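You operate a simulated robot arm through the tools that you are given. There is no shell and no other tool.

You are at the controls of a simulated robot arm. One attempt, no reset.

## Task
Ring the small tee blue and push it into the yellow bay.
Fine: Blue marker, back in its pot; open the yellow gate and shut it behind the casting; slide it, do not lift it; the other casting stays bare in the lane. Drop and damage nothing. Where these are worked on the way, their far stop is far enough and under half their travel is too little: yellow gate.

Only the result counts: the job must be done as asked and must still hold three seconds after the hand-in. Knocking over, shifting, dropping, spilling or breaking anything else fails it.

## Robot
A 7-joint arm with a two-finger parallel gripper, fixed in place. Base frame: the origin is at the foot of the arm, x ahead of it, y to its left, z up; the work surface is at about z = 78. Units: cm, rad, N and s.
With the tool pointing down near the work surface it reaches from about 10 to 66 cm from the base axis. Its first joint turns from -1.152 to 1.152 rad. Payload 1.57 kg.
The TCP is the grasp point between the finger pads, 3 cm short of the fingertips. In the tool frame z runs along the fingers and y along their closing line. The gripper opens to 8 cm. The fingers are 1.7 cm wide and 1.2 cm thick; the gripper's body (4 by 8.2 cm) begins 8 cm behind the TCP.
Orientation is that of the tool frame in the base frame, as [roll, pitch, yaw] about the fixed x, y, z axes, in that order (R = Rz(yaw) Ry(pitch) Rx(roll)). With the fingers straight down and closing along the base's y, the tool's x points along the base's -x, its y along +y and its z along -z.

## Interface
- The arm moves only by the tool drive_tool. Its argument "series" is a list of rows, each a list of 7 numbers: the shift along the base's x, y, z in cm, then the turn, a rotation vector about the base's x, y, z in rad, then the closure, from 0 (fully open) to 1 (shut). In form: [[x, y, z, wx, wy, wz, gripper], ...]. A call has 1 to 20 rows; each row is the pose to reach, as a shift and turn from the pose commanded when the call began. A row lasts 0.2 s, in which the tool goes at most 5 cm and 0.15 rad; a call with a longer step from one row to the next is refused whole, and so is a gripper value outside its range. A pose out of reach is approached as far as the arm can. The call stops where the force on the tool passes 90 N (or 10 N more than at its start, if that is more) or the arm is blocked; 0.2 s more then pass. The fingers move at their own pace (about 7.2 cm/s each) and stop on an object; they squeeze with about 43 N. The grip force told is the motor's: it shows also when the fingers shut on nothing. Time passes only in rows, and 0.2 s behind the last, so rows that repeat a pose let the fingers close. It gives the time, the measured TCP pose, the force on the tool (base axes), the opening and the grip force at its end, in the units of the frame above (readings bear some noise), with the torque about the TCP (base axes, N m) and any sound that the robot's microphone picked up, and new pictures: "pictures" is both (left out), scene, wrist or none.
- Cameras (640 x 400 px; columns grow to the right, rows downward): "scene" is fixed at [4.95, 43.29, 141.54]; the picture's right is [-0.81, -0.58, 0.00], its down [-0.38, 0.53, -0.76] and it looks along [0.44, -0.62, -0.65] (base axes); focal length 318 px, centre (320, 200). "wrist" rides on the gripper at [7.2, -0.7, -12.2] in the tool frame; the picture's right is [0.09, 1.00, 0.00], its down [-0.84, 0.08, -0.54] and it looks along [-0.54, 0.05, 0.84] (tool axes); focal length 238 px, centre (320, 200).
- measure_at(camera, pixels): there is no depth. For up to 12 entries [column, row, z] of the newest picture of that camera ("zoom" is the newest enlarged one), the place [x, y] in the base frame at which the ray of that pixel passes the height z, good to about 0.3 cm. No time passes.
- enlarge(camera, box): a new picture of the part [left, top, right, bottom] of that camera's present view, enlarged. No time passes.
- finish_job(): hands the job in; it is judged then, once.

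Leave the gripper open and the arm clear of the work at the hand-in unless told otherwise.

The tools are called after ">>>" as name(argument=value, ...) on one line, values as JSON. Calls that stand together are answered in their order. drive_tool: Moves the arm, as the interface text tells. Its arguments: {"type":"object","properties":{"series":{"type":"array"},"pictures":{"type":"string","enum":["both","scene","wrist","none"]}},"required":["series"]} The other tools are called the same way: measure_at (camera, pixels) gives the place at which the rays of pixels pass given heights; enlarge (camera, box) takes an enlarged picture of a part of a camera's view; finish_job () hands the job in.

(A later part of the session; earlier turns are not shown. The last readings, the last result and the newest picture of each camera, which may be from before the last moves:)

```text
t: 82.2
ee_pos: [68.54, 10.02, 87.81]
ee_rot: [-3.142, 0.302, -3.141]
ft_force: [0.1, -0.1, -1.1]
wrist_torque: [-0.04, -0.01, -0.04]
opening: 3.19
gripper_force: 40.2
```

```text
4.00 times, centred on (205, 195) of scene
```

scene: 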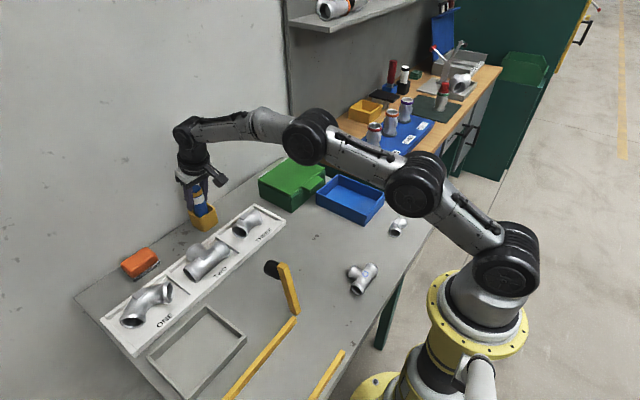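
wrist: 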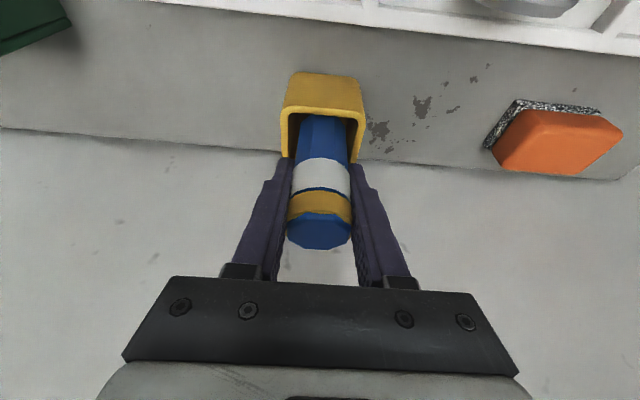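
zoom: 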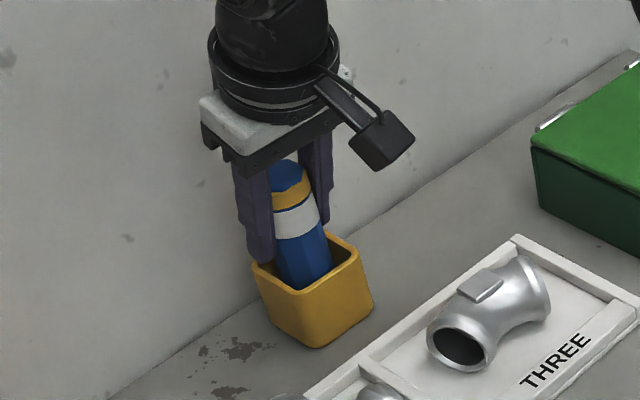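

In the pot, no contact yet. I lower the last 0.4 cm gently.

>>> drive_tool(series=[[0, 0, -0.1, 0, 0, 0, 0.75], [0, 0, -0.2, 0, 0, 0, 0.75], [0, 0, -0.3, 0, 0, 0, 0.75], [0, 0, -0.3, 0, 0, 0, 0.75]], pictures="none")

>>> drive_tool(series=[[0, 0, -0.1, 0, 0, 0, 0.75], [0, 0, -0.1, 0, 0, 0, 0.75]], pictures="wrist")

```text
t: 83.2
ee_pos: [68.55, 9.98, 87.5]
ee_rot: [-3.141, 0.301, 3.141]
ft_force: [0.3, 0.7, 0.2]
wrist_torque: [0.03, 0.04, 0.03]
opening: 3.22
gripper_force: 40.4
```

```text
t: 83.8
ee_pos: [68.48, 10.12, 87.27]
ee_rot: [-3.141, 0.302, -3.141]
ft_force: [-1.1, -0.1, 0.1]
wrist_torque: [0.03, 0.01, -0.02]
opening: 3.23
gripper_force: 40.5
```

wrist: 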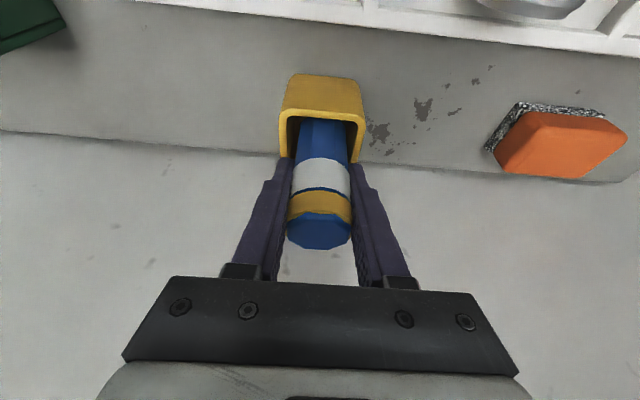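

Back at the original height; the marker sits slightly higher in the grip. I lower 0.1–0.2 more to feel the bottom.

>>> drive_tool(series=[[0, 0, -0.1, 0, 0, 0, 0.75], [0, 0, -0.1, 0, 0, 0, 0.75]], pictures="none")

>>> drive_tool(series=[[0, 0, -0.1, 0, 0, 0, 0.75], [0, 0, -0.1, 0, 0, 0, 0.75]], pictures="none")

```text
t: 84.4
ee_pos: [68.65, 10.09, 87.26]
ee_rot: [3.141, 0.303, 3.14]
ft_force: [-1.2, 0.6, 2.0]
wrist_torque: [0.08, 0.02, 0.02]
opening: 3.21
gripper_force: 40.5
```

```text
t: 85.0
ee_pos: [68.53, 10.09, 87.25]
ee_rot: [-3.141, 0.305, 3.139]
ft_force: [-2.8, -0.4, 6.8]
wrist_torque: [-0.11, 0.19, -0.04]
opening: 3.23
gripper_force: 40.5
```

Bottom felt (≈7 N). I ease up 0.1 cm and release slowly.

>>> drive_tool(series=[[0, 0, 0.1, 0, 0, 0, 0.7], [0, 0, 0.1, 0, 0, 0, 0.58], [0, 0, 0.1, 0, 0, 0, 0.5], [0, 0, 0.1, 0, 0, 0, 0.35], [0, 0, 0.1, 0, 0, 0, 0.15], [0, 0, 0.1, 0, 0, 0, 0.15]])

>>> enlarge(camera="scene", box=[155, 145, 255, 245])

```text
t: 86.4
ee_pos: [68.52, 10.04, 87.24]
ee_rot: [3.141, 0.303, -3.141]
ft_force: [-0.2, 0.2, 0.3]
wrist_torque: [0.02, 0.02, 0.01]
opening: 6.83
gripper_force: 0.0
```

scene: 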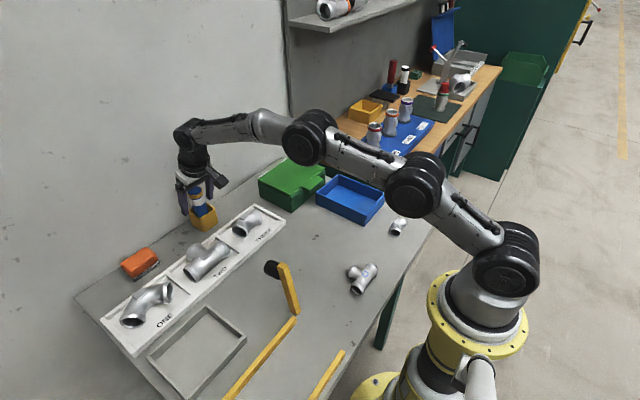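
wrist: 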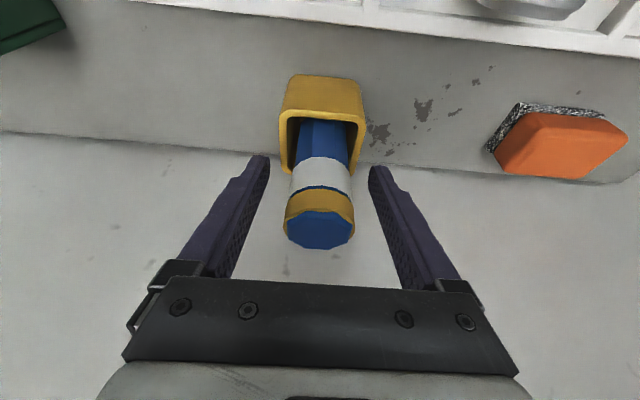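

```text
4.00 times, centred on (205, 195) of scene
```

zoom: 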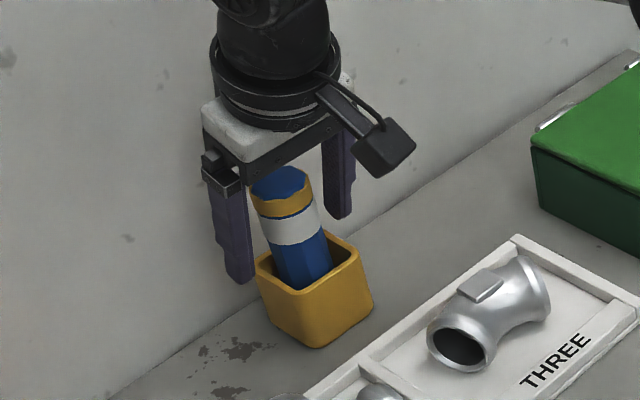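

The marker stands in its pot, fingers clear. I rise straight up, retract, and straighten the tool.

>>> drive_tool(series=[[0, 0, 1.5, 0, 0, 0, 0.15], [0, 0, 4, 0, 0, 0, 0.15], [0, 0, 7.5, 0, 0, 0, 0.15], [0, 0, 11, 0, 0, 0, 0.15], [-3, 0, 12.5, 0, 0, 0, 0.15], [-7, -1, 14, 0, 0, 0, 0.2], [-11.5, -2, 14, 0, 0.1, 0, 0.3], [-16, -3.5, 14, 0, 0.2, 0, 0.4], [-20.5, -5, 14, 0, 0.302, 0, 0.5], [-25, -7, 14, 0, 0.302, 0, 0.6], [-29.5, -9, 14, 0, 0.302, 0, 0.7], [-34, -11, 14, 0, 0.302, 0, 0.8], [-38.5, -13, 13, 0, 0.302, 0, 0.8], [-42.5, -15, 11, 0, 0.302, 0, 0.8], [-45.5, -16, 9, 0, 0.302, 0, 0.8], [-45.5, -16, 9, 0, 0.302, 0, 0.8]])

```text
refused: row 13 steps farther than a row can; nothing moved
```

One step was just over 5 cm; I adjust it.

>>> drive_tool(series=[[0, 0, 1.5, 0, 0, 0, 0.15], [0, 0, 4, 0, 0, 0, 0.15], [0, 0, 7.5, 0, 0, 0, 0.15], [0, 0, 11, 0, 0, 0, 0.15], [-3, 0, 12.5, 0, 0, 0, 0.15], [-7, -1, 14, 0, 0, 0, 0.2], [-11.5, -2, 14, 0, 0.1, 0, 0.3], [-16, -3.5, 14, 0, 0.2, 0, 0.4], [-20.5, -5, 14, 0, 0.302, 0, 0.5], [-25, -7, 14, 0, 0.302, 0, 0.6], [-29.5, -9, 14, 0, 0.302, 0, 0.7], [-34, -11, 14, 0, 0.302, 0, 0.8], [-38, -13, 13, 0, 0.302, 0, 0.8], [-42, -15, 11, 0, 0.302, 0, 0.8], [-45.5, -16, 9, 0, 0.302, 0, 0.8], [-45.5, -16, 9, 0, 0.302, 0, 0.8]])

```text
t: 89.8
ee_pos: [23.0, -6.03, 95.97]
ee_rot: [3.141, 0.0, 3.14]
ft_force: [-0.6, -0.4, 0.3]
wrist_torque: [0.02, 0.01, -0.02]
opening: 1.59
gripper_force: 0.0
```

scene: 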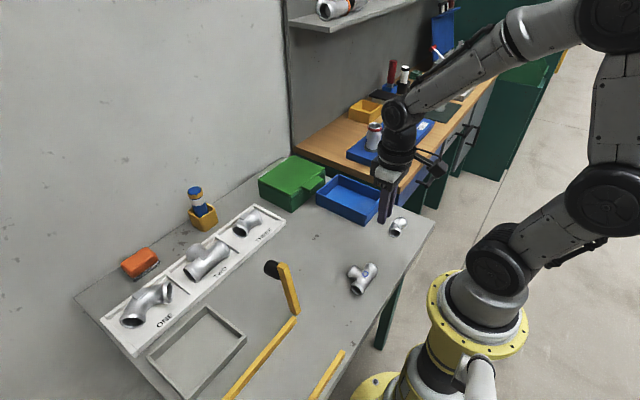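
wrist: 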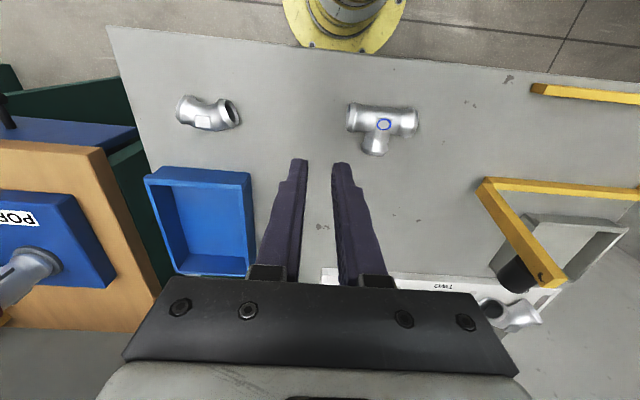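

Marker stands in the pot. Now I turn the tool 90° (fingers closing along x, camera behind) and measure the tee.

>>> measure_at(camera="wrist", pixels=[[349, 117, 79.75], [417, 122, 79.75], [374, 154, 79.75], [384, 124, 81.4]])

>>> drive_tool(series=[[0, 0, 0, 0, 0, 0.14, 0.8], [0, 0, 0, 0, 0, 0.28, 0.8], [0, 0, 0, 0, 0, 0.42, 0.8], [0, 0, 0, 0, 0, 0.57, 0.8], [0, 0, 0, 0, 0, 0.71, 0.8], [0, 0, 0, 0, 0, 0.85, 0.8], [0, 0, 0, 0, 0, 1.0, 0.8], [0, 0, 0, 0, 0, 1.14, 0.8], [0, 0, 0, 0, 0, 1.28, 0.8], [0, 0, 0, 0, 0, 1.43, 0.8], [0, 0, 0, 0, 0, 1.571, 0.8], [0, 0, 0, 0, 0, 1.571, 0.8]])

>>> enlarge(camera="wrist", box=[240, 20, 400, 180])

```text
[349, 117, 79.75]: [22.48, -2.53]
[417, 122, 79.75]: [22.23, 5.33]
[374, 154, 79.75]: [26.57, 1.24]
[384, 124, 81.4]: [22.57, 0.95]
```

```text
t: 92.4
ee_pos: [23.11, -5.91, 96.13]
ee_rot: [-3.14, 0.0, -1.57]
ft_force: [0.0, -0.4, -0.2]
wrist_torque: [0.0, 0.03, 0.0]
opening: 1.59
gripper_force: 0.0
```

scene: 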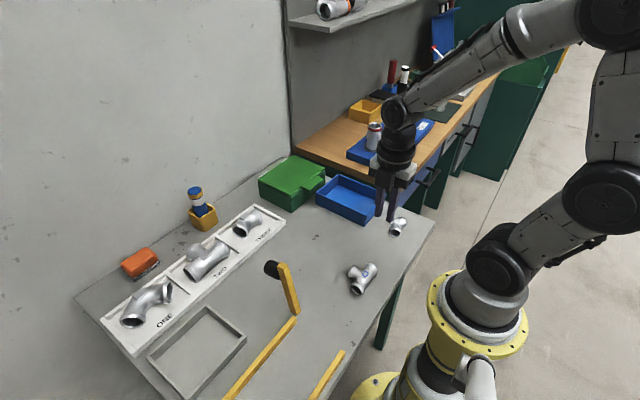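
wrist: 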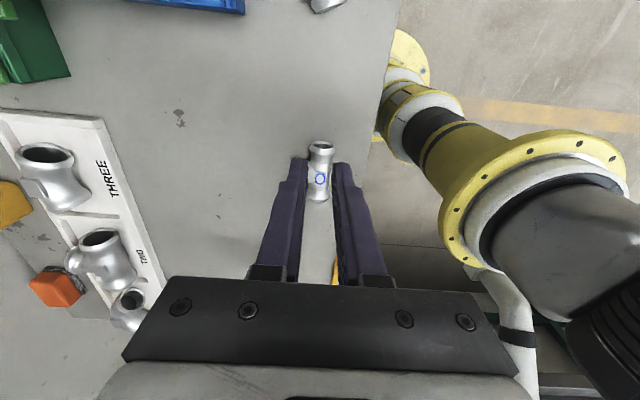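

```text
2.50 times, centred on (320, 100) of wrist
```

zoom: 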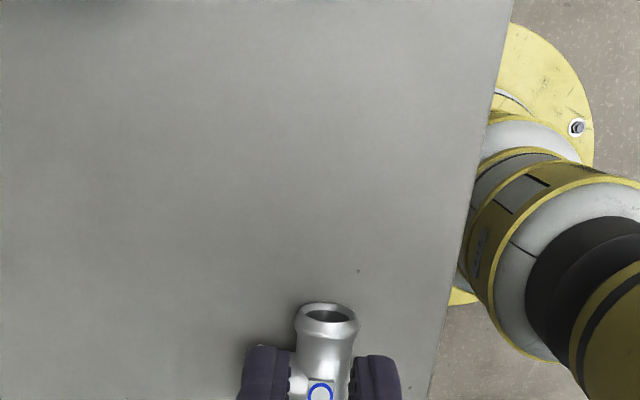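

The tee's run axis is at x≈22.4, rear end y≈−2.7. I lower the fingers (gap 1.6 cm) behind the tee at y≈−5.9, x≈22.4, stopping with tips about 1 cm above the table.

>>> drive_tool(series=[[-0.3, 0, -3.5, 0, 0, 0, 0.8], [-0.6, 0, -7, 0, 0, 0, 0.8], [-0.65, 0, -10.5, 0, 0, 0, 0.8], [-0.65, 0, -12.5, 0, 0, 0, 0.8], [-0.65, 0, -13.7, 0, 0, 0, 0.8], [-0.65, 0, -13.7, 0, 0, 0, 0.8]])

>>> enlarge(camera="scene", box=[330, 220, 420, 310])

>>> enlarge(camera="wrist", box=[240, 120, 400, 300])

```text
t: 93.8
ee_pos: [22.38, -5.91, 82.53]
ee_rot: [-3.14, 0.0, -1.571]
ft_force: [-0.5, -1.2, -0.4]
wrist_torque: [0.01, -0.04, 0.01]
opening: 1.61
gripper_force: 0.1
```

scene: 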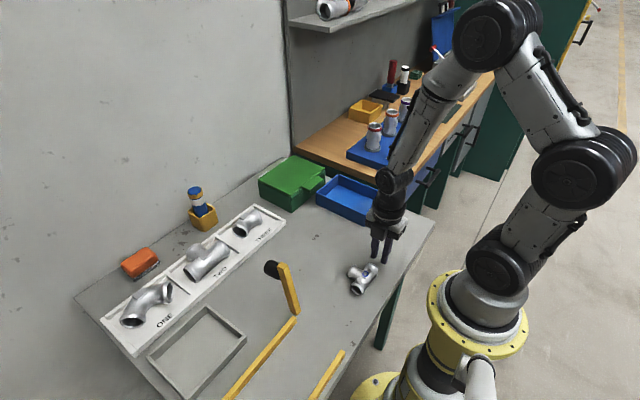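
wrist: 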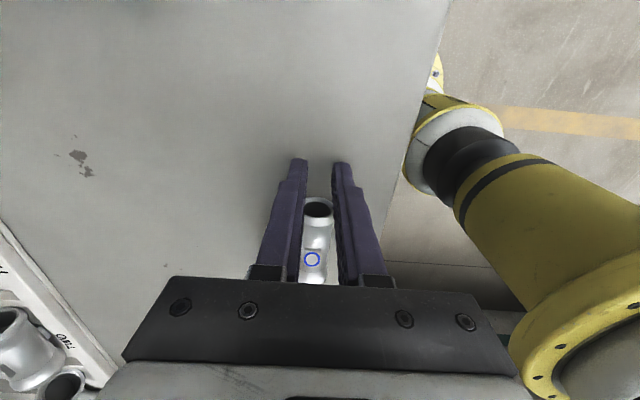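

```text
4.44 times, centred on (375, 265) of scene
```

zoom: 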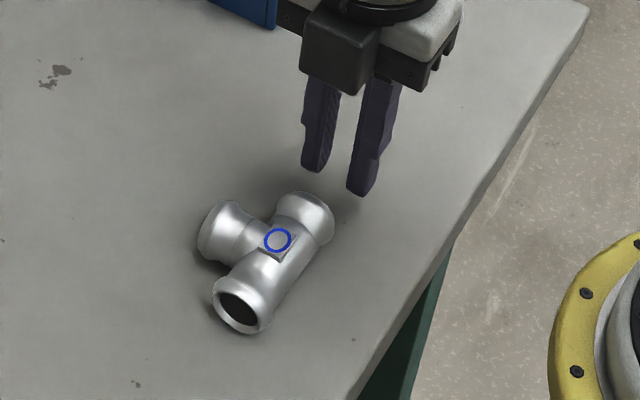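

```text
2.22 times, centred on (320, 210) of wrist
```

zoom: 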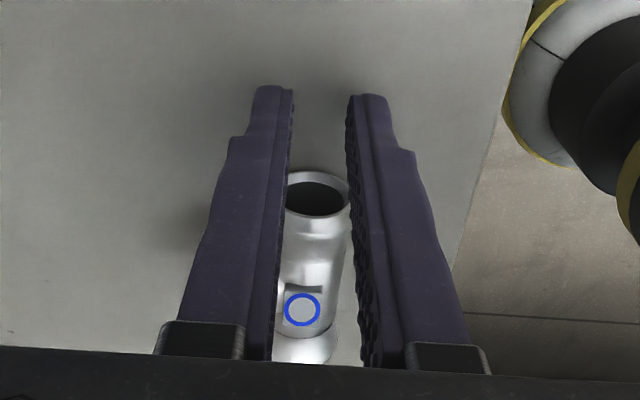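

Aligned with the tee's axis (gap centred at column ≈320). I lower 0.7 cm more and begin sliding the tee in +y slowly, first 6 cm or so.

>>> drive_tool(series=[[0, 0, -0.4, 0, 0, 0, 0.8], [0, 0, -0.7, 0, 0, 0, 0.8], [0, 0.8, -0.7, 0, 0, 0, 0.8], [0, 1.6, -0.7, 0, 0, 0, 0.8], [0, 2.1, -0.7, 0, 0, 0, 0.8], [0, 2.5, -0.7, 0, 0, 0, 0.8], [0, 2.9, -0.7, 0, 0, 0, 0.8], [0, 3.4, -0.7, 0, 0, 0, 0.8], [0, 4, -0.7, 0, 0, 0, 0.8], [0, 4.6, -0.7, 0, 0, 0, 0.8], [0, 5.2, -0.7, 0, 0, 0, 0.8], [0, 5.8, -0.7, 0, 0, 0, 0.8], [0, 5.8, -0.7, 0, 0, 0, 0.8]])

>>> enlarge(camera="scene", box=[310, 240, 400, 330])

>>> enlarge(camera="wrist", box=[240, 120, 400, 300])

```text
t: 96.6
ee_pos: [22.44, 0.02, 81.82]
ee_rot: [-3.14, 0.0, -1.571]
ft_force: [0.6, -1.4, 1.4]
wrist_torque: [-0.01, -0.02, -0.01]
opening: 1.61
gripper_force: 0.0
```

scene: 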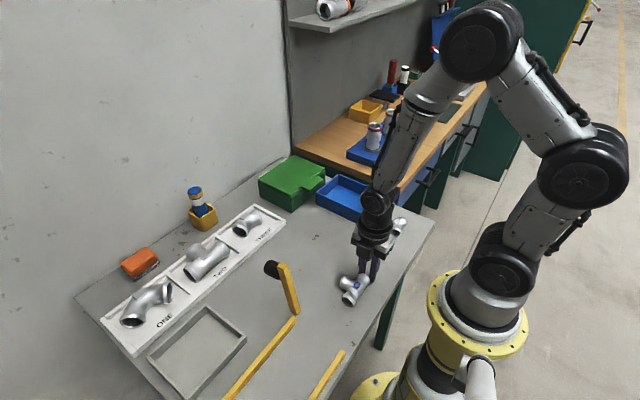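
wrist: 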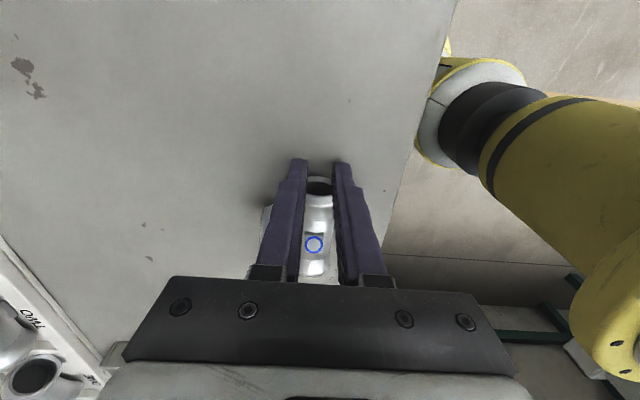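

```text
4.44 times, centred on (355, 285) of scene
```

zoom: 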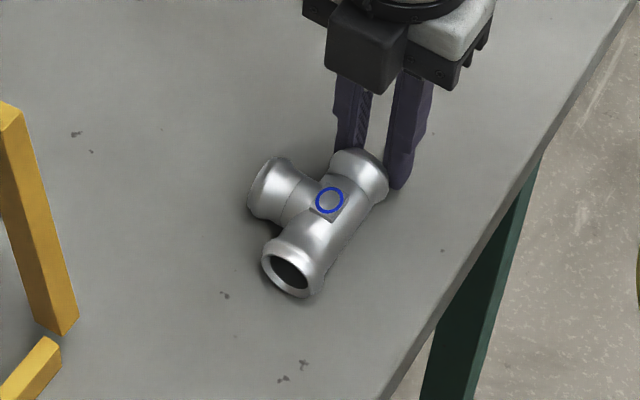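

```text
2.22 times, centred on (320, 210) of wrist
```

zoom: 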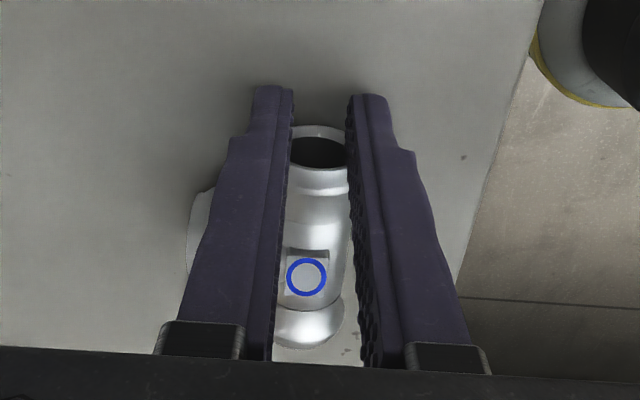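

Sliding nicely and straight. I continue another 9 cm in the same manner.

>>> drive_tool(series=[[0, 0.6, 0, 0, 0, 0, 0.8], [0, 1.2, 0, 0, 0, 0, 0.8], [0, 1.8, 0, 0, 0, 0, 0.8], [0, 2.4, 0, 0, 0, 0, 0.8], [0, 3, 0, 0, 0, 0, 0.8], [0, 3.6, 0, 0, 0, 0, 0.8], [0, 4.2, 0, 0, 0, 0, 0.8], [0, 4.8, 0, 0, 0, 0, 0.8], [0, 5.4, 0, 0, 0, 0, 0.8], [0, 6, 0, 0, 0, 0, 0.8], [0, 6.6, 0, 0, 0, 0, 0.8], [0, 7.2, 0, 0, 0, 0, 0.8], [0, 7.8, 0, 0, 0, 0, 0.8], [0, 7.8, 0, 0, 0, 0, 0.8]])

>>> enlarge(camera="scene", box=[270, 250, 390, 370])

>>> enlarge(camera="wrist", box=[200, 120, 440, 300])

```text
t: 99.6
ee_pos: [22.35, 7.73, 81.64]
ee_rot: [3.14, 0.001, -1.572]
ft_force: [0.2, -0.7, 0.8]
wrist_torque: [-0.02, 0.05, 0.03]
opening: 1.61
gripper_force: 0.0
```

scene: 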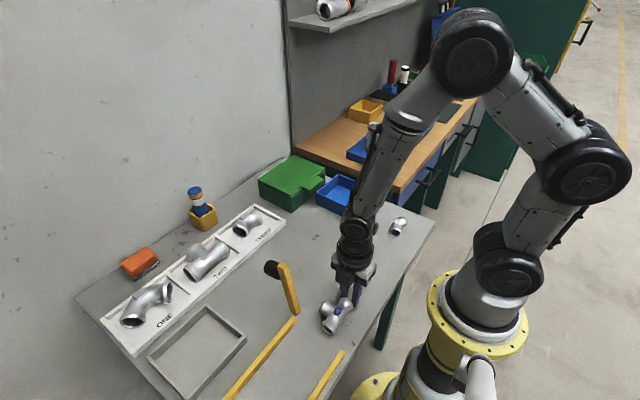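
wrist: 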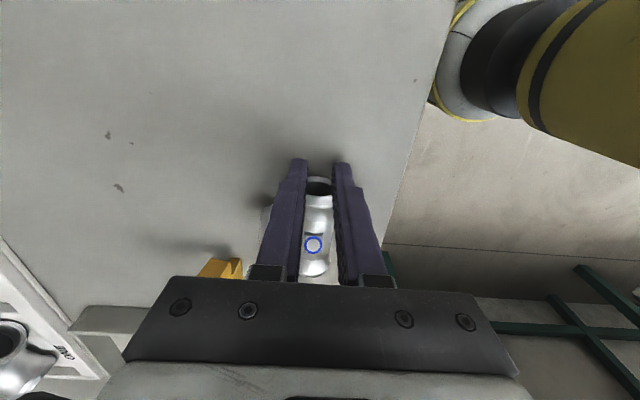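

```text
3.33 times, centred on (330, 310) of scene
```

zoom: 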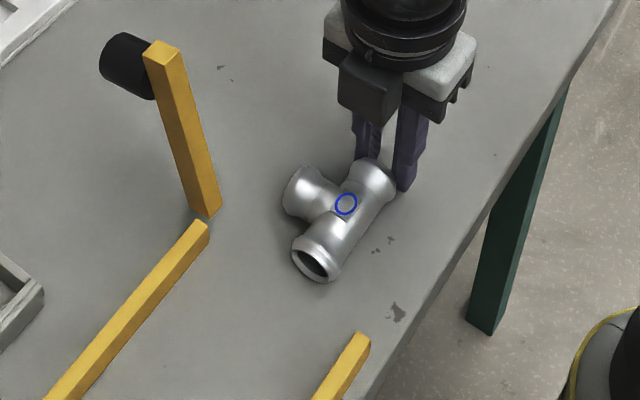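

```text
2.22 times, centred on (320, 210) of wrist
```

zoom: 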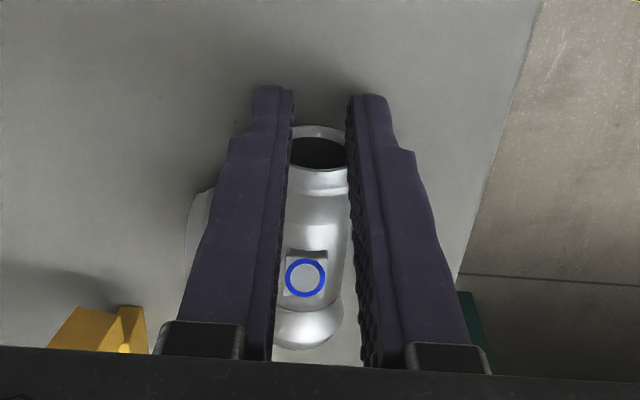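

Straight and clear of the gate post and walls. I continue sliding it through the opening, 8 cm more, then check.

>>> drive_tool(series=[[0, 0.6, 0, 0, 0, 0, 0.8], [0, 1.2, 0, 0, 0, 0, 0.8], [0, 1.8, 0, 0, 0, 0, 0.8], [0, 2.4, 0, 0, 0, 0, 0.8], [0, 3, 0, 0, 0, 0, 0.8], [0, 3.6, 0, 0, 0, 0, 0.8], [0, 4.2, 0, 0, 0, 0, 0.8], [0, 4.8, 0, 0, 0, 0, 0.8], [0, 5.4, 0, 0, 0, 0, 0.8], [0, 6, 0, 0, 0, 0, 0.8], [0, 6.6, 0, 0, 0, 0, 0.8], [0, 7.2, 0, 0, 0, 0, 0.8], [0, 7.8, 0, 0, 0, 0, 0.8], [0, 7.8, 0, 0, 0, 0, 0.8]])

>>> enlarge(camera="scene", box=[250, 270, 370, 390])

```text
t: 102.6
ee_pos: [22.32, 15.43, 81.84]
ee_rot: [-3.141, -0.001, -1.571]
ft_force: [-0.3, -0.2, 0.6]
wrist_torque: [-0.01, 0.02, -0.01]
opening: 1.62
gripper_force: 0.0
```

scene: 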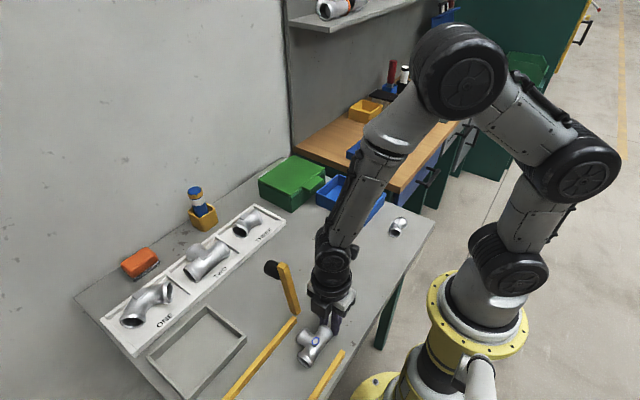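
wrist: 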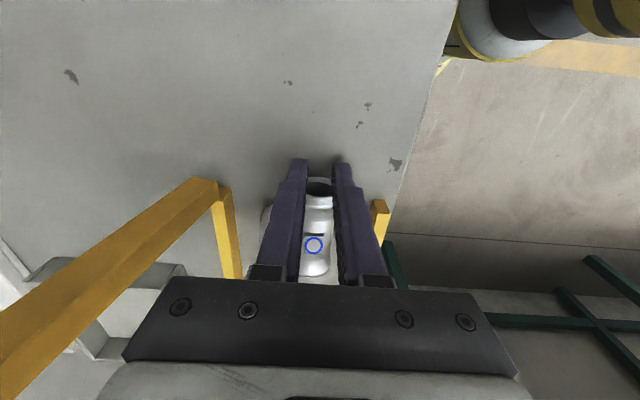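

```text
3.33 times, centred on (310, 330) of scene
```

zoom: 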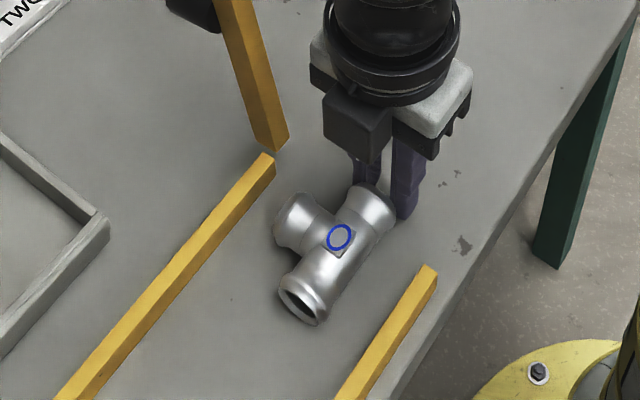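

The tee is mostly inside. I slide it 6.6 cm further so its rear end is well past the gate line.

>>> drive_tool(series=[[0, 0.6, 0, 0, 0, 0, 0.8], [0, 1.2, 0, 0, 0, 0, 0.8], [0, 1.8, 0, 0, 0, 0, 0.8], [0, 2.4, 0, 0, 0, 0, 0.8], [0, 3, 0, 0, 0, 0, 0.8], [0, 3.6, 0, 0, 0, 0, 0.8], [0, 4.2, 0, 0, 0, 0, 0.8], [0, 4.8, 0, 0, 0, 0, 0.8], [0, 5.4, 0, 0, 0, 0, 0.8], [0, 6, 0, 0, 0, 0, 0.8], [0, 6.4, 0, 0, 0, 0, 0.8], [0, 6.6, 0, 0, 0, 0, 0.8], [0, 6.6, 0, 0, 0, 0, 0.8]])

>>> enlarge(camera="scene", box=[230, 280, 350, 400])

```text
t: 105.4
ee_pos: [22.37, 22.11, 81.93]
ee_rot: [-3.139, 0.0, -1.572]
ft_force: [0.2, -0.9, -0.3]
wrist_torque: [-0.03, 0.02, 0.01]
opening: 1.6
gripper_force: 0.0
```

scene: 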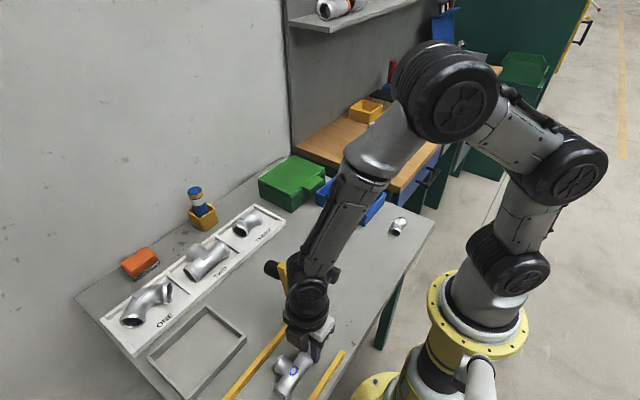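
wrist: 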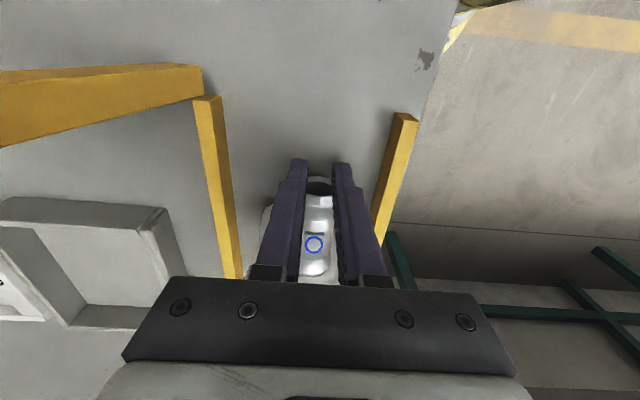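

```text
3.33 times, centred on (290, 340) of scene
```

zoom: 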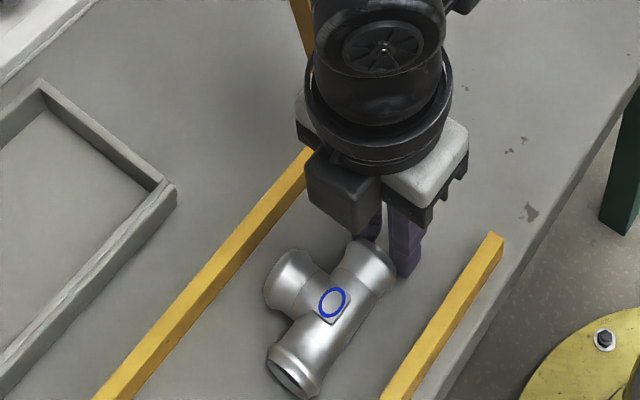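

The tee is fully inside the bay (rear end at y≈23). I back off 1.5 cm in −y, then rise and turn the tool back to close along y, going to look at the open gate.

>>> drive_tool(series=[[0, -0.8, 0, 0, 0, 0, 0.8], [0, -1.6, 0.3, 0, 0, 0, 0.8], [0, -1.8, 3, 0, 0, 0, 0.8], [0, -1.8, 7, 0, 0, 0, 0.8], [0, -1.8, 11, 0, 0, 0, 0.8], [0, -1.8, 15, 0, 0, 0, 0.7], [0, -2, 19, 0, 0, 0, 0.5], [0, -2.5, 21, 0, 0, -0.14, 0.4], [0, -3, 21, 0, 0, -0.28, 0.4], [0, -3.5, 21, 0, 0, -0.42, 0.4], [0, -4, 21, 0, 0, -0.57, 0.4], [0, -4.5, 21, 0, 0, -0.71, 0.4], [0, -5, 21, 0, 0, -0.85, 0.4], [1, -5, 21, 0, 0, -1.0, 0.4], [2, -5, 21, 0, 0, -1.14, 0.4], [3, -5, 21, 0, 0, -1.28, 0.4], [4, -5, 21, 0, 0, -1.43, 0.4], [5, -5, 21, 0, 0, -1.571, 0.4], [5, -5, 21, 0, 0, -1.571, 0.4]])

>>> enlarge(camera="scene", box=[220, 240, 380, 400])

>>> enlarge(camera="wrist", box=[220, 20, 480, 220])

```text
t: 109.4
ee_pos: [27.34, 17.22, 102.75]
ee_rot: [-3.141, -0.001, 3.139]
ft_force: [0.2, -0.4, 0.5]
wrist_torque: [-0.02, -0.01, 0.02]
opening: 4.81
gripper_force: 0.0
```

scene: 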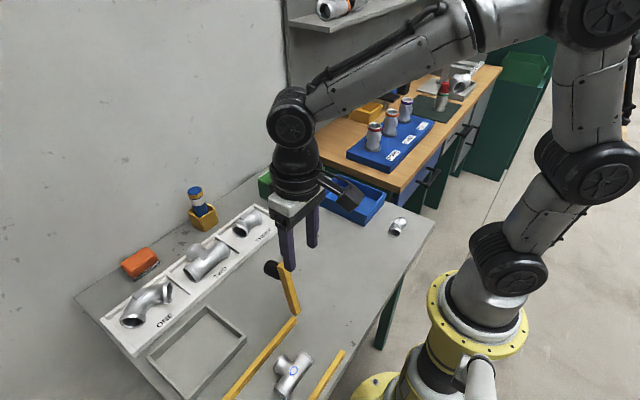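
wrist: 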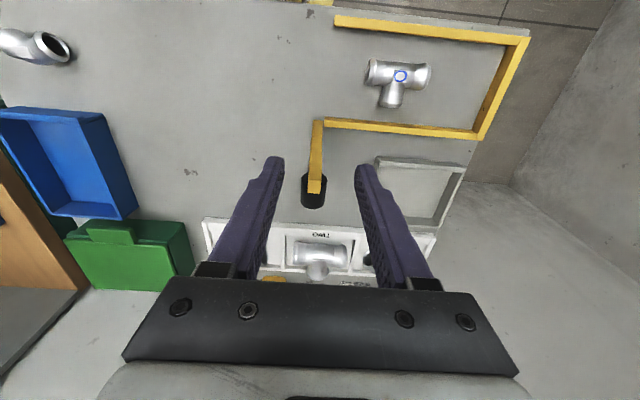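

```text
2.50 times, centred on (300, 320) of scene
```

zoom: 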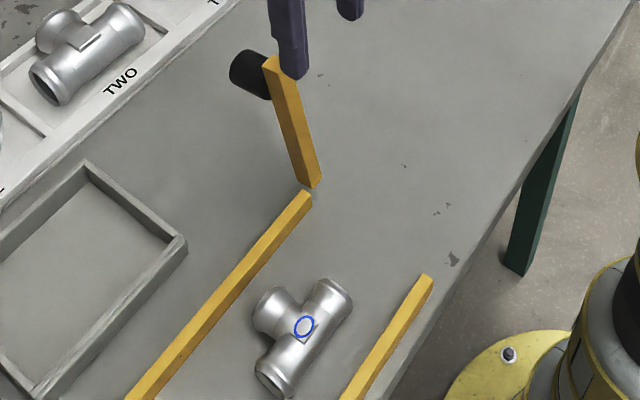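

```text
2.00 times, centred on (350, 120) of wrist
```

zoom: 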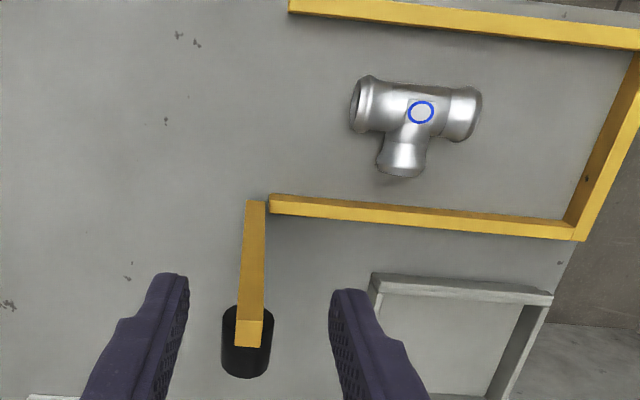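

Gate open at ~100°, pivot computed near (30.1, 79.4); knob centre now near (35.0, 17, 90). The marker is in its pot. I go over the knob and come down so the fingers straddle it in y at TCP ≈(36.2, 17, 89.8).

>>> drive_tool(series=[[4, -0.1, 0, 0, 0, 0, 0.4], [8, -0.1, 0, 0, 0, 0, 0.4], [8.9, -0.1, -2, 0, 0, 0, 0.4], [8.9, -0.1, -5.5, 0, 0, 0, 0.4], [8.9, -0.1, -9, 0, 0, 0, 0.4], [8.9, -0.1, -11.5, 0, 0, 0, 0.4], [8.9, -0.1, -13, 0, 0, 0, 0.4], [8.9, -0.1, -13, 0, 0, 0, 0.4]])

>>> enlarge(camera="scene", box=[230, 210, 350, 330])

>>> enlarge(camera="wrist", box=[220, 80, 420, 240])

```text
t: 111.2
ee_pos: [36.19, 17.0, 89.67]
ee_rot: [-3.141, 0.0, -3.141]
ft_force: [0.4, 1.3, -0.4]
wrist_torque: [0.05, 0.0, 0.02]
opening: 4.83
gripper_force: 0.2
```

scene: 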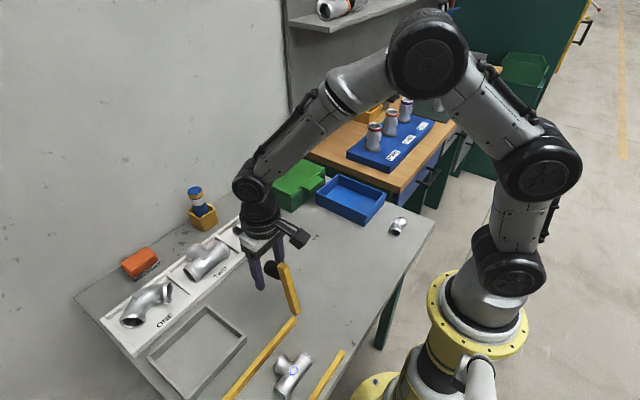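
wrist: 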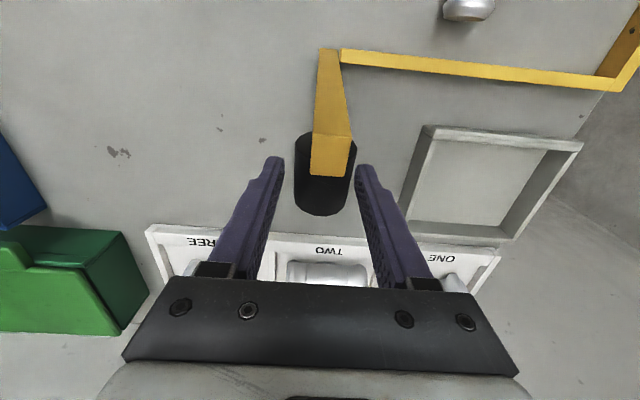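

```text
3.33 times, centred on (290, 270) of scene
```

zoom: 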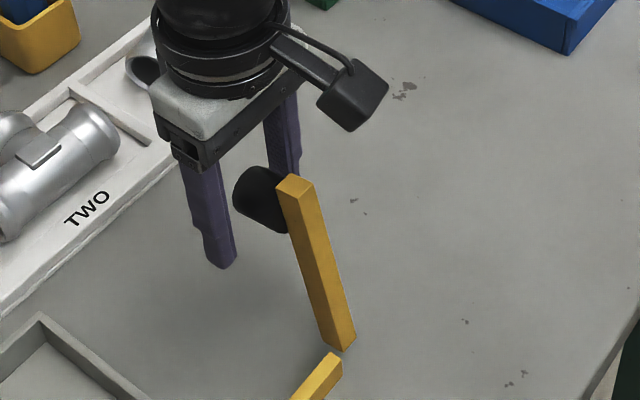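

```text
2.50 times, centred on (320, 160) of wrist
```

zoom: 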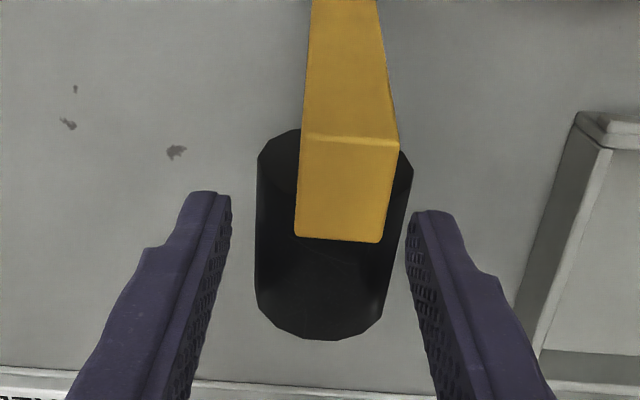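

The knob is between the fingers. I close on it.

>>> drive_tool(series=[[0, 0, 0, 0, 0, 0, 0.55], [0, 0, 0, 0, 0, 0, 0.65], [0, 0, 0, 0, 0, 0, 0.75], [0, 0, 0, 0, 0, 0, 0.75], [0, 0, 0, 0, 0, 0, 0.75]], pictures="wrist")

```text
t: 112.4
ee_pos: [36.21, 17.02, 89.74]
ee_rot: [3.141, 0.0, 3.141]
ft_force: [0.3, 0.0, -1.3]
wrist_torque: [0.04, -0.13, 0.01]
opening: 2.86
gripper_force: 38.9
```

wrist: 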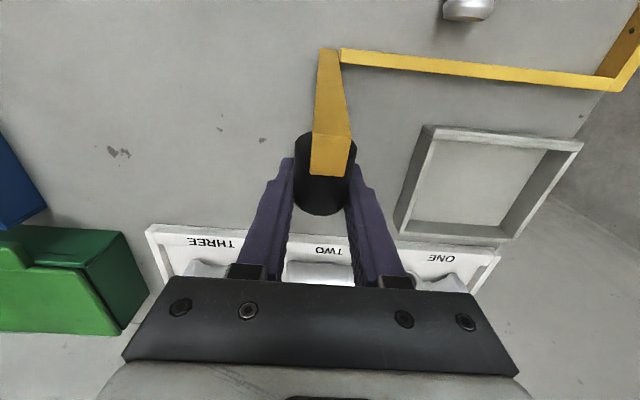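

Gripped (2.86 cm). I swing it back along the arc toward vertical, first 0.7 rad.

>>> drive_tool(series=[[-0.74, 0, 0.4, 0, 0, 0, 0.75], [-1.51, 0, 0.75, 0, 0, 0, 0.75], [-2.3, 0, 1.04, 0, 0, 0, 0.75], [-3.1, 0, 1.28, 0, 0, 0, 0.75], [-3.93, 0, 1.46, 0, 0, 0, 0.75], [-4.76, 0, 1.585, 0, 0, 0, 0.75], [-5.6, 0, 1.65, 0, 0, 0, 0.75], [-6.44, 0, 1.655, 0, 0, 0, 0.75], [-7.28, 0, 1.6, 0, 0, 0, 0.75], [-8.115, 0, 1.49, 0, 0, 0, 0.75], [-8.115, 0, 1.49, 0, 0, 0, 0.75]])

>>> enlarge(camera="scene", box=[240, 230, 360, 350])

```text
t: 114.8
ee_pos: [28.28, 16.85, 91.32]
ee_rot: [-3.14, 0.005, -3.14]
ft_force: [10.6, -12.9, -4.7]
wrist_torque: [0.03, -1.09, 0.08]
opening: 2.91
gripper_force: 38.6
```

scene: 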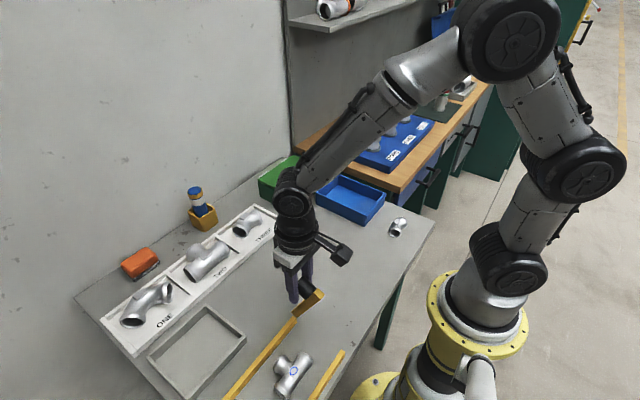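
wrist: 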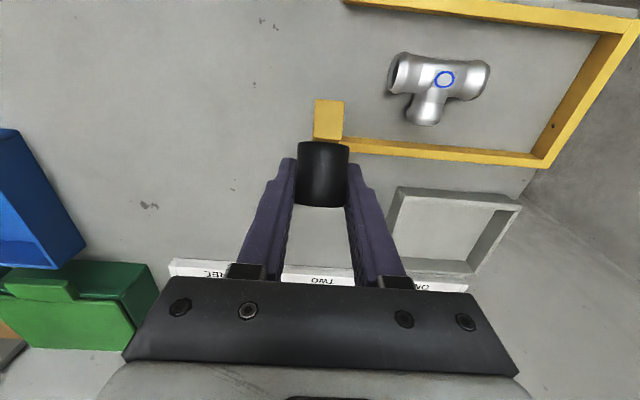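

```text
3.33 times, centred on (300, 290) of scene
```

zoom: 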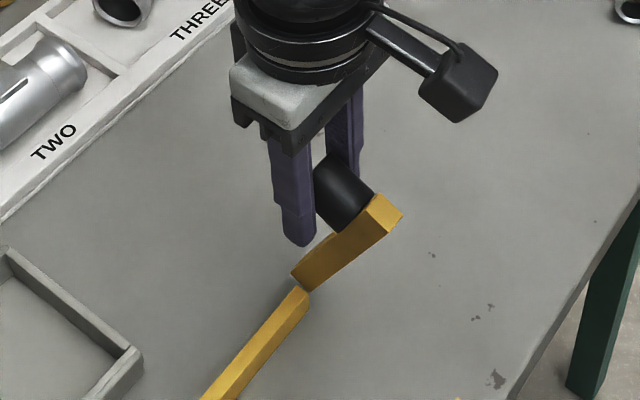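

The gate is following well, now past vertical on the way down. I continue along the arc another 0.7 rad.

>>> drive_tool(series=[[-0.825, 0, -0.17, 0, 0, 0, 0.75], [-1.635, 0, -0.4, 0, 0, 0, 0.75], [-2.425, 0, -0.68, 0, 0, 0, 0.75], [-3.195, 0, -1.02, 0, 0, 0, 0.75], [-3.945, 0, -1.41, 0, 0, 0, 0.75], [-4.665, 0, -1.85, 0, 0, 0, 0.75], [-5.345, 0, -2.35, 0, 0, 0, 0.75], [-5.995, 0, -2.88, 0, 0, 0, 0.75], [-6.605, 0, -3.46, 0, 0, 0, 0.75], [-7.165, 0, -4.09, 0, 0, 0, 0.75], [-7.165, 0, -4.09, 0, 0, 0, 0.75]])

>>> enlarge(camera="scene", box=[250, 250, 370, 370])

```text
t: 117.2
ee_pos: [21.03, 17.1, 87.14]
ee_rot: [3.141, -0.001, -3.14]
ft_force: [14.3, -16.7, 0.0]
wrist_torque: [0.01, -1.08, -0.01]
opening: 2.92
gripper_force: 38.3
```

scene: 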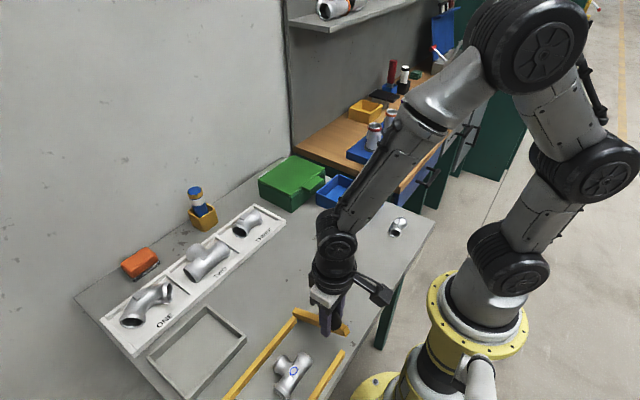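
wrist: 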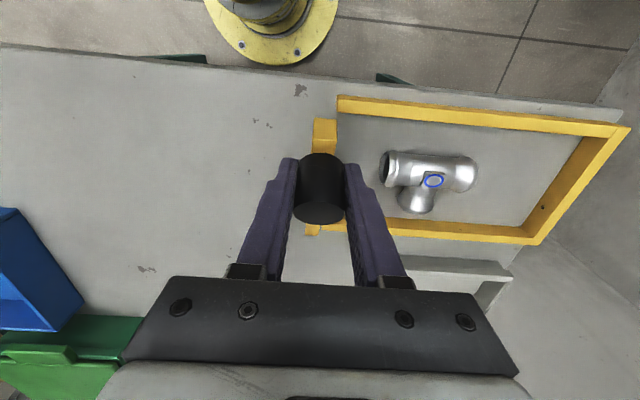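

```text
3.33 times, centred on (310, 310) of scene
```

zoom: 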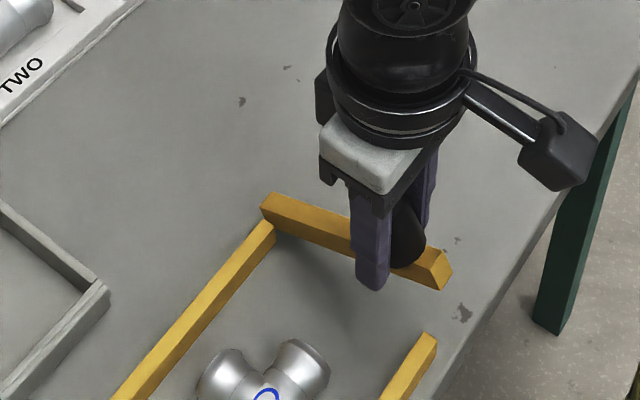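

Nearly down. I follow the rest of the arc to the closed position slowly.

>>> drive_tool(series=[[-0.27, 0, -0.33, 0, 0, 0, 0.75], [-0.52, 0, -0.66, 0, 0, 0, 0.75], [-0.77, 0, -1.0, 0, 0, 0, 0.75], [-1.0, 0, -1.35, 0, 0, 0, 0.75], [-1.21, 0, -1.71, 0, 0, 0, 0.75], [-1.42, 0, -2.08, 0, 0, 0, 0.75], [-1.61, 0, -2.46, 0, 0, 0, 0.75], [-1.79, 0, -2.84, 0, 0, 0, 0.75], [-1.95, 0, -3.23, 0, 0, 0, 0.75], [-2.11, 0, -3.55, 0, 0, 0, 0.75], [-2.11, 0, -3.55, 0, 0, 0, 0.75]])

>>> enlarge(camera="scene", box=[250, 270, 370, 390])

>>> enlarge(camera="wrist", box=[260, 110, 400, 290])

```text
t: 119.6
ee_pos: [19.15, 16.98, 83.8]
ee_rot: [3.139, 0.001, -3.141]
ft_force: [4.5, -5.0, 7.7]
wrist_torque: [-0.09, -1.11, 0.05]
opening: 2.91
gripper_force: 38.6
```

scene: 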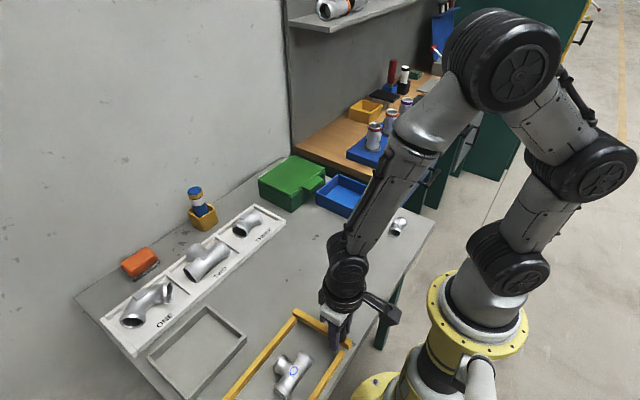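
wrist: 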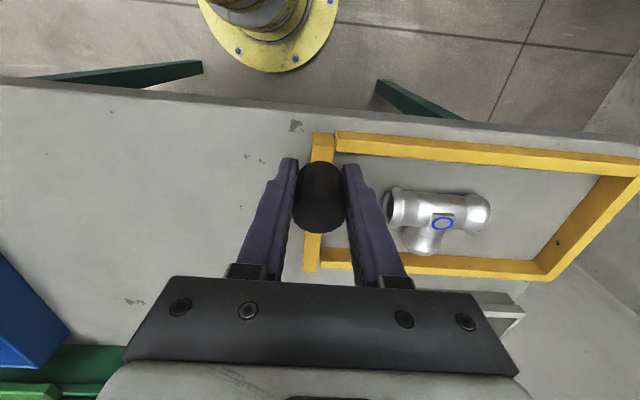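

```text
3.33 times, centred on (310, 330) of scene
```

zoom: 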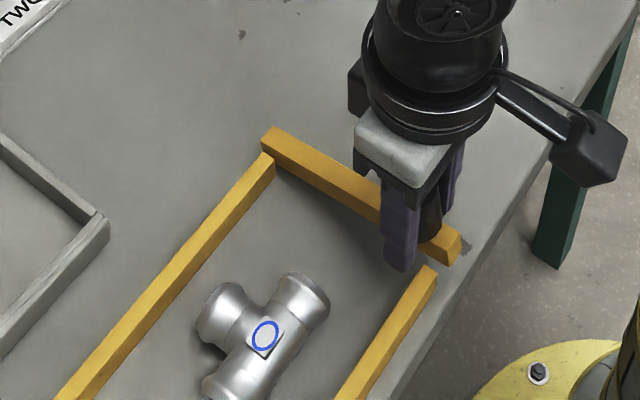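

```text
2.22 times, centred on (330, 200) of wrist
```

zoom: 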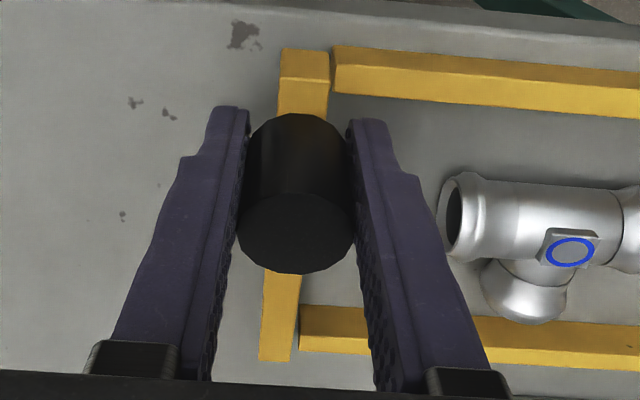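

Almost closed (7.7 N upward). I press 0.2 cm further down, then release.

>>> drive_tool(series=[[-0.1, 0, -0.1, 0, 0, 0, 0.75], [-0.15, 0, -0.2, 0, 0, 0, 0.75], [-0.15, 0, -0.2, 0, 0, 0, 0.75]], pictures="none")

>>> drive_tool(series=[[0, 0, 0, 0, 0, 0, 0.65], [0, 0, 0, 0, 0, 0, 0.5], [0, 0, 0, 0, 0, 0, 0.4], [0, 0, 0, 0, 0, 0, 0.4]])

>>> enlarge(camera="scene", box=[285, 300, 365, 370])

```text
t: 120.4
ee_pos: [18.98, 17.01, 83.47]
ee_rot: [3.14, 0.002, -3.141]
ft_force: [26.7, -16.1, -2.9]
wrist_torque: [-0.1, -0.68, 0.03]
opening: 2.89
gripper_force: 39.4
```

```text
t: 121.4
ee_pos: [18.8, 16.99, 83.39]
ee_rot: [-3.142, 0.001, 3.14]
ft_force: [0.0, -0.1, -0.3]
wrist_torque: [0.0, 0.03, 0.01]
opening: 4.81
gripper_force: 0.1
```

scene: 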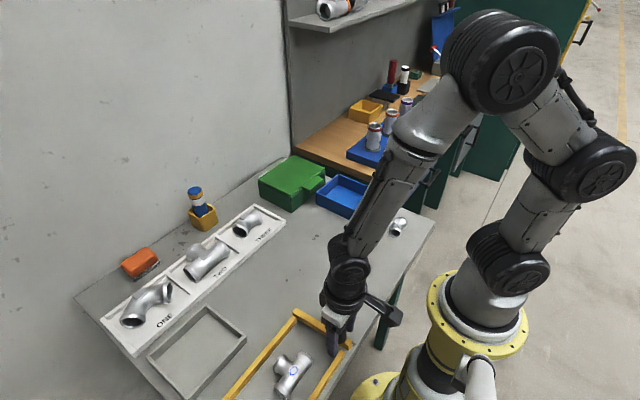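
wrist: 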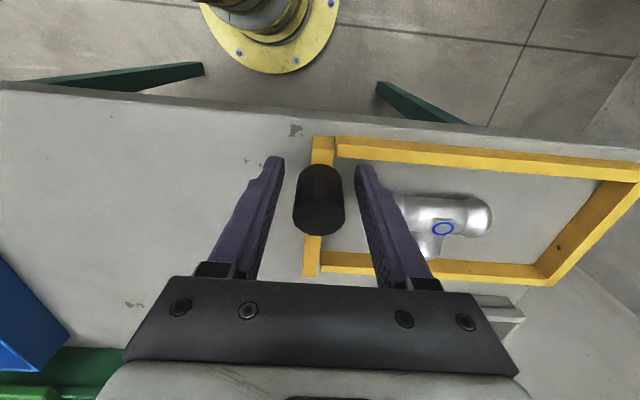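

```text
5.71 times, centred on (325, 335) of scene
```

zoom: 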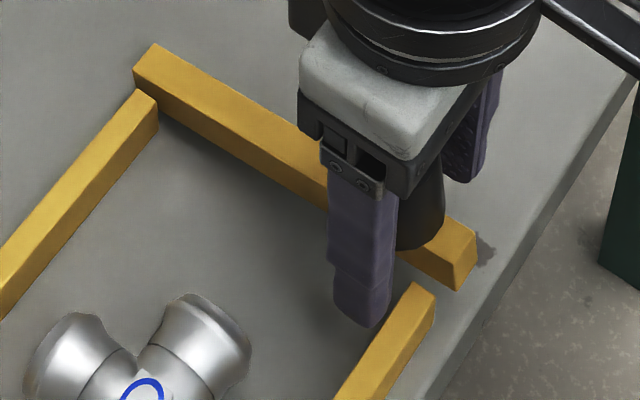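

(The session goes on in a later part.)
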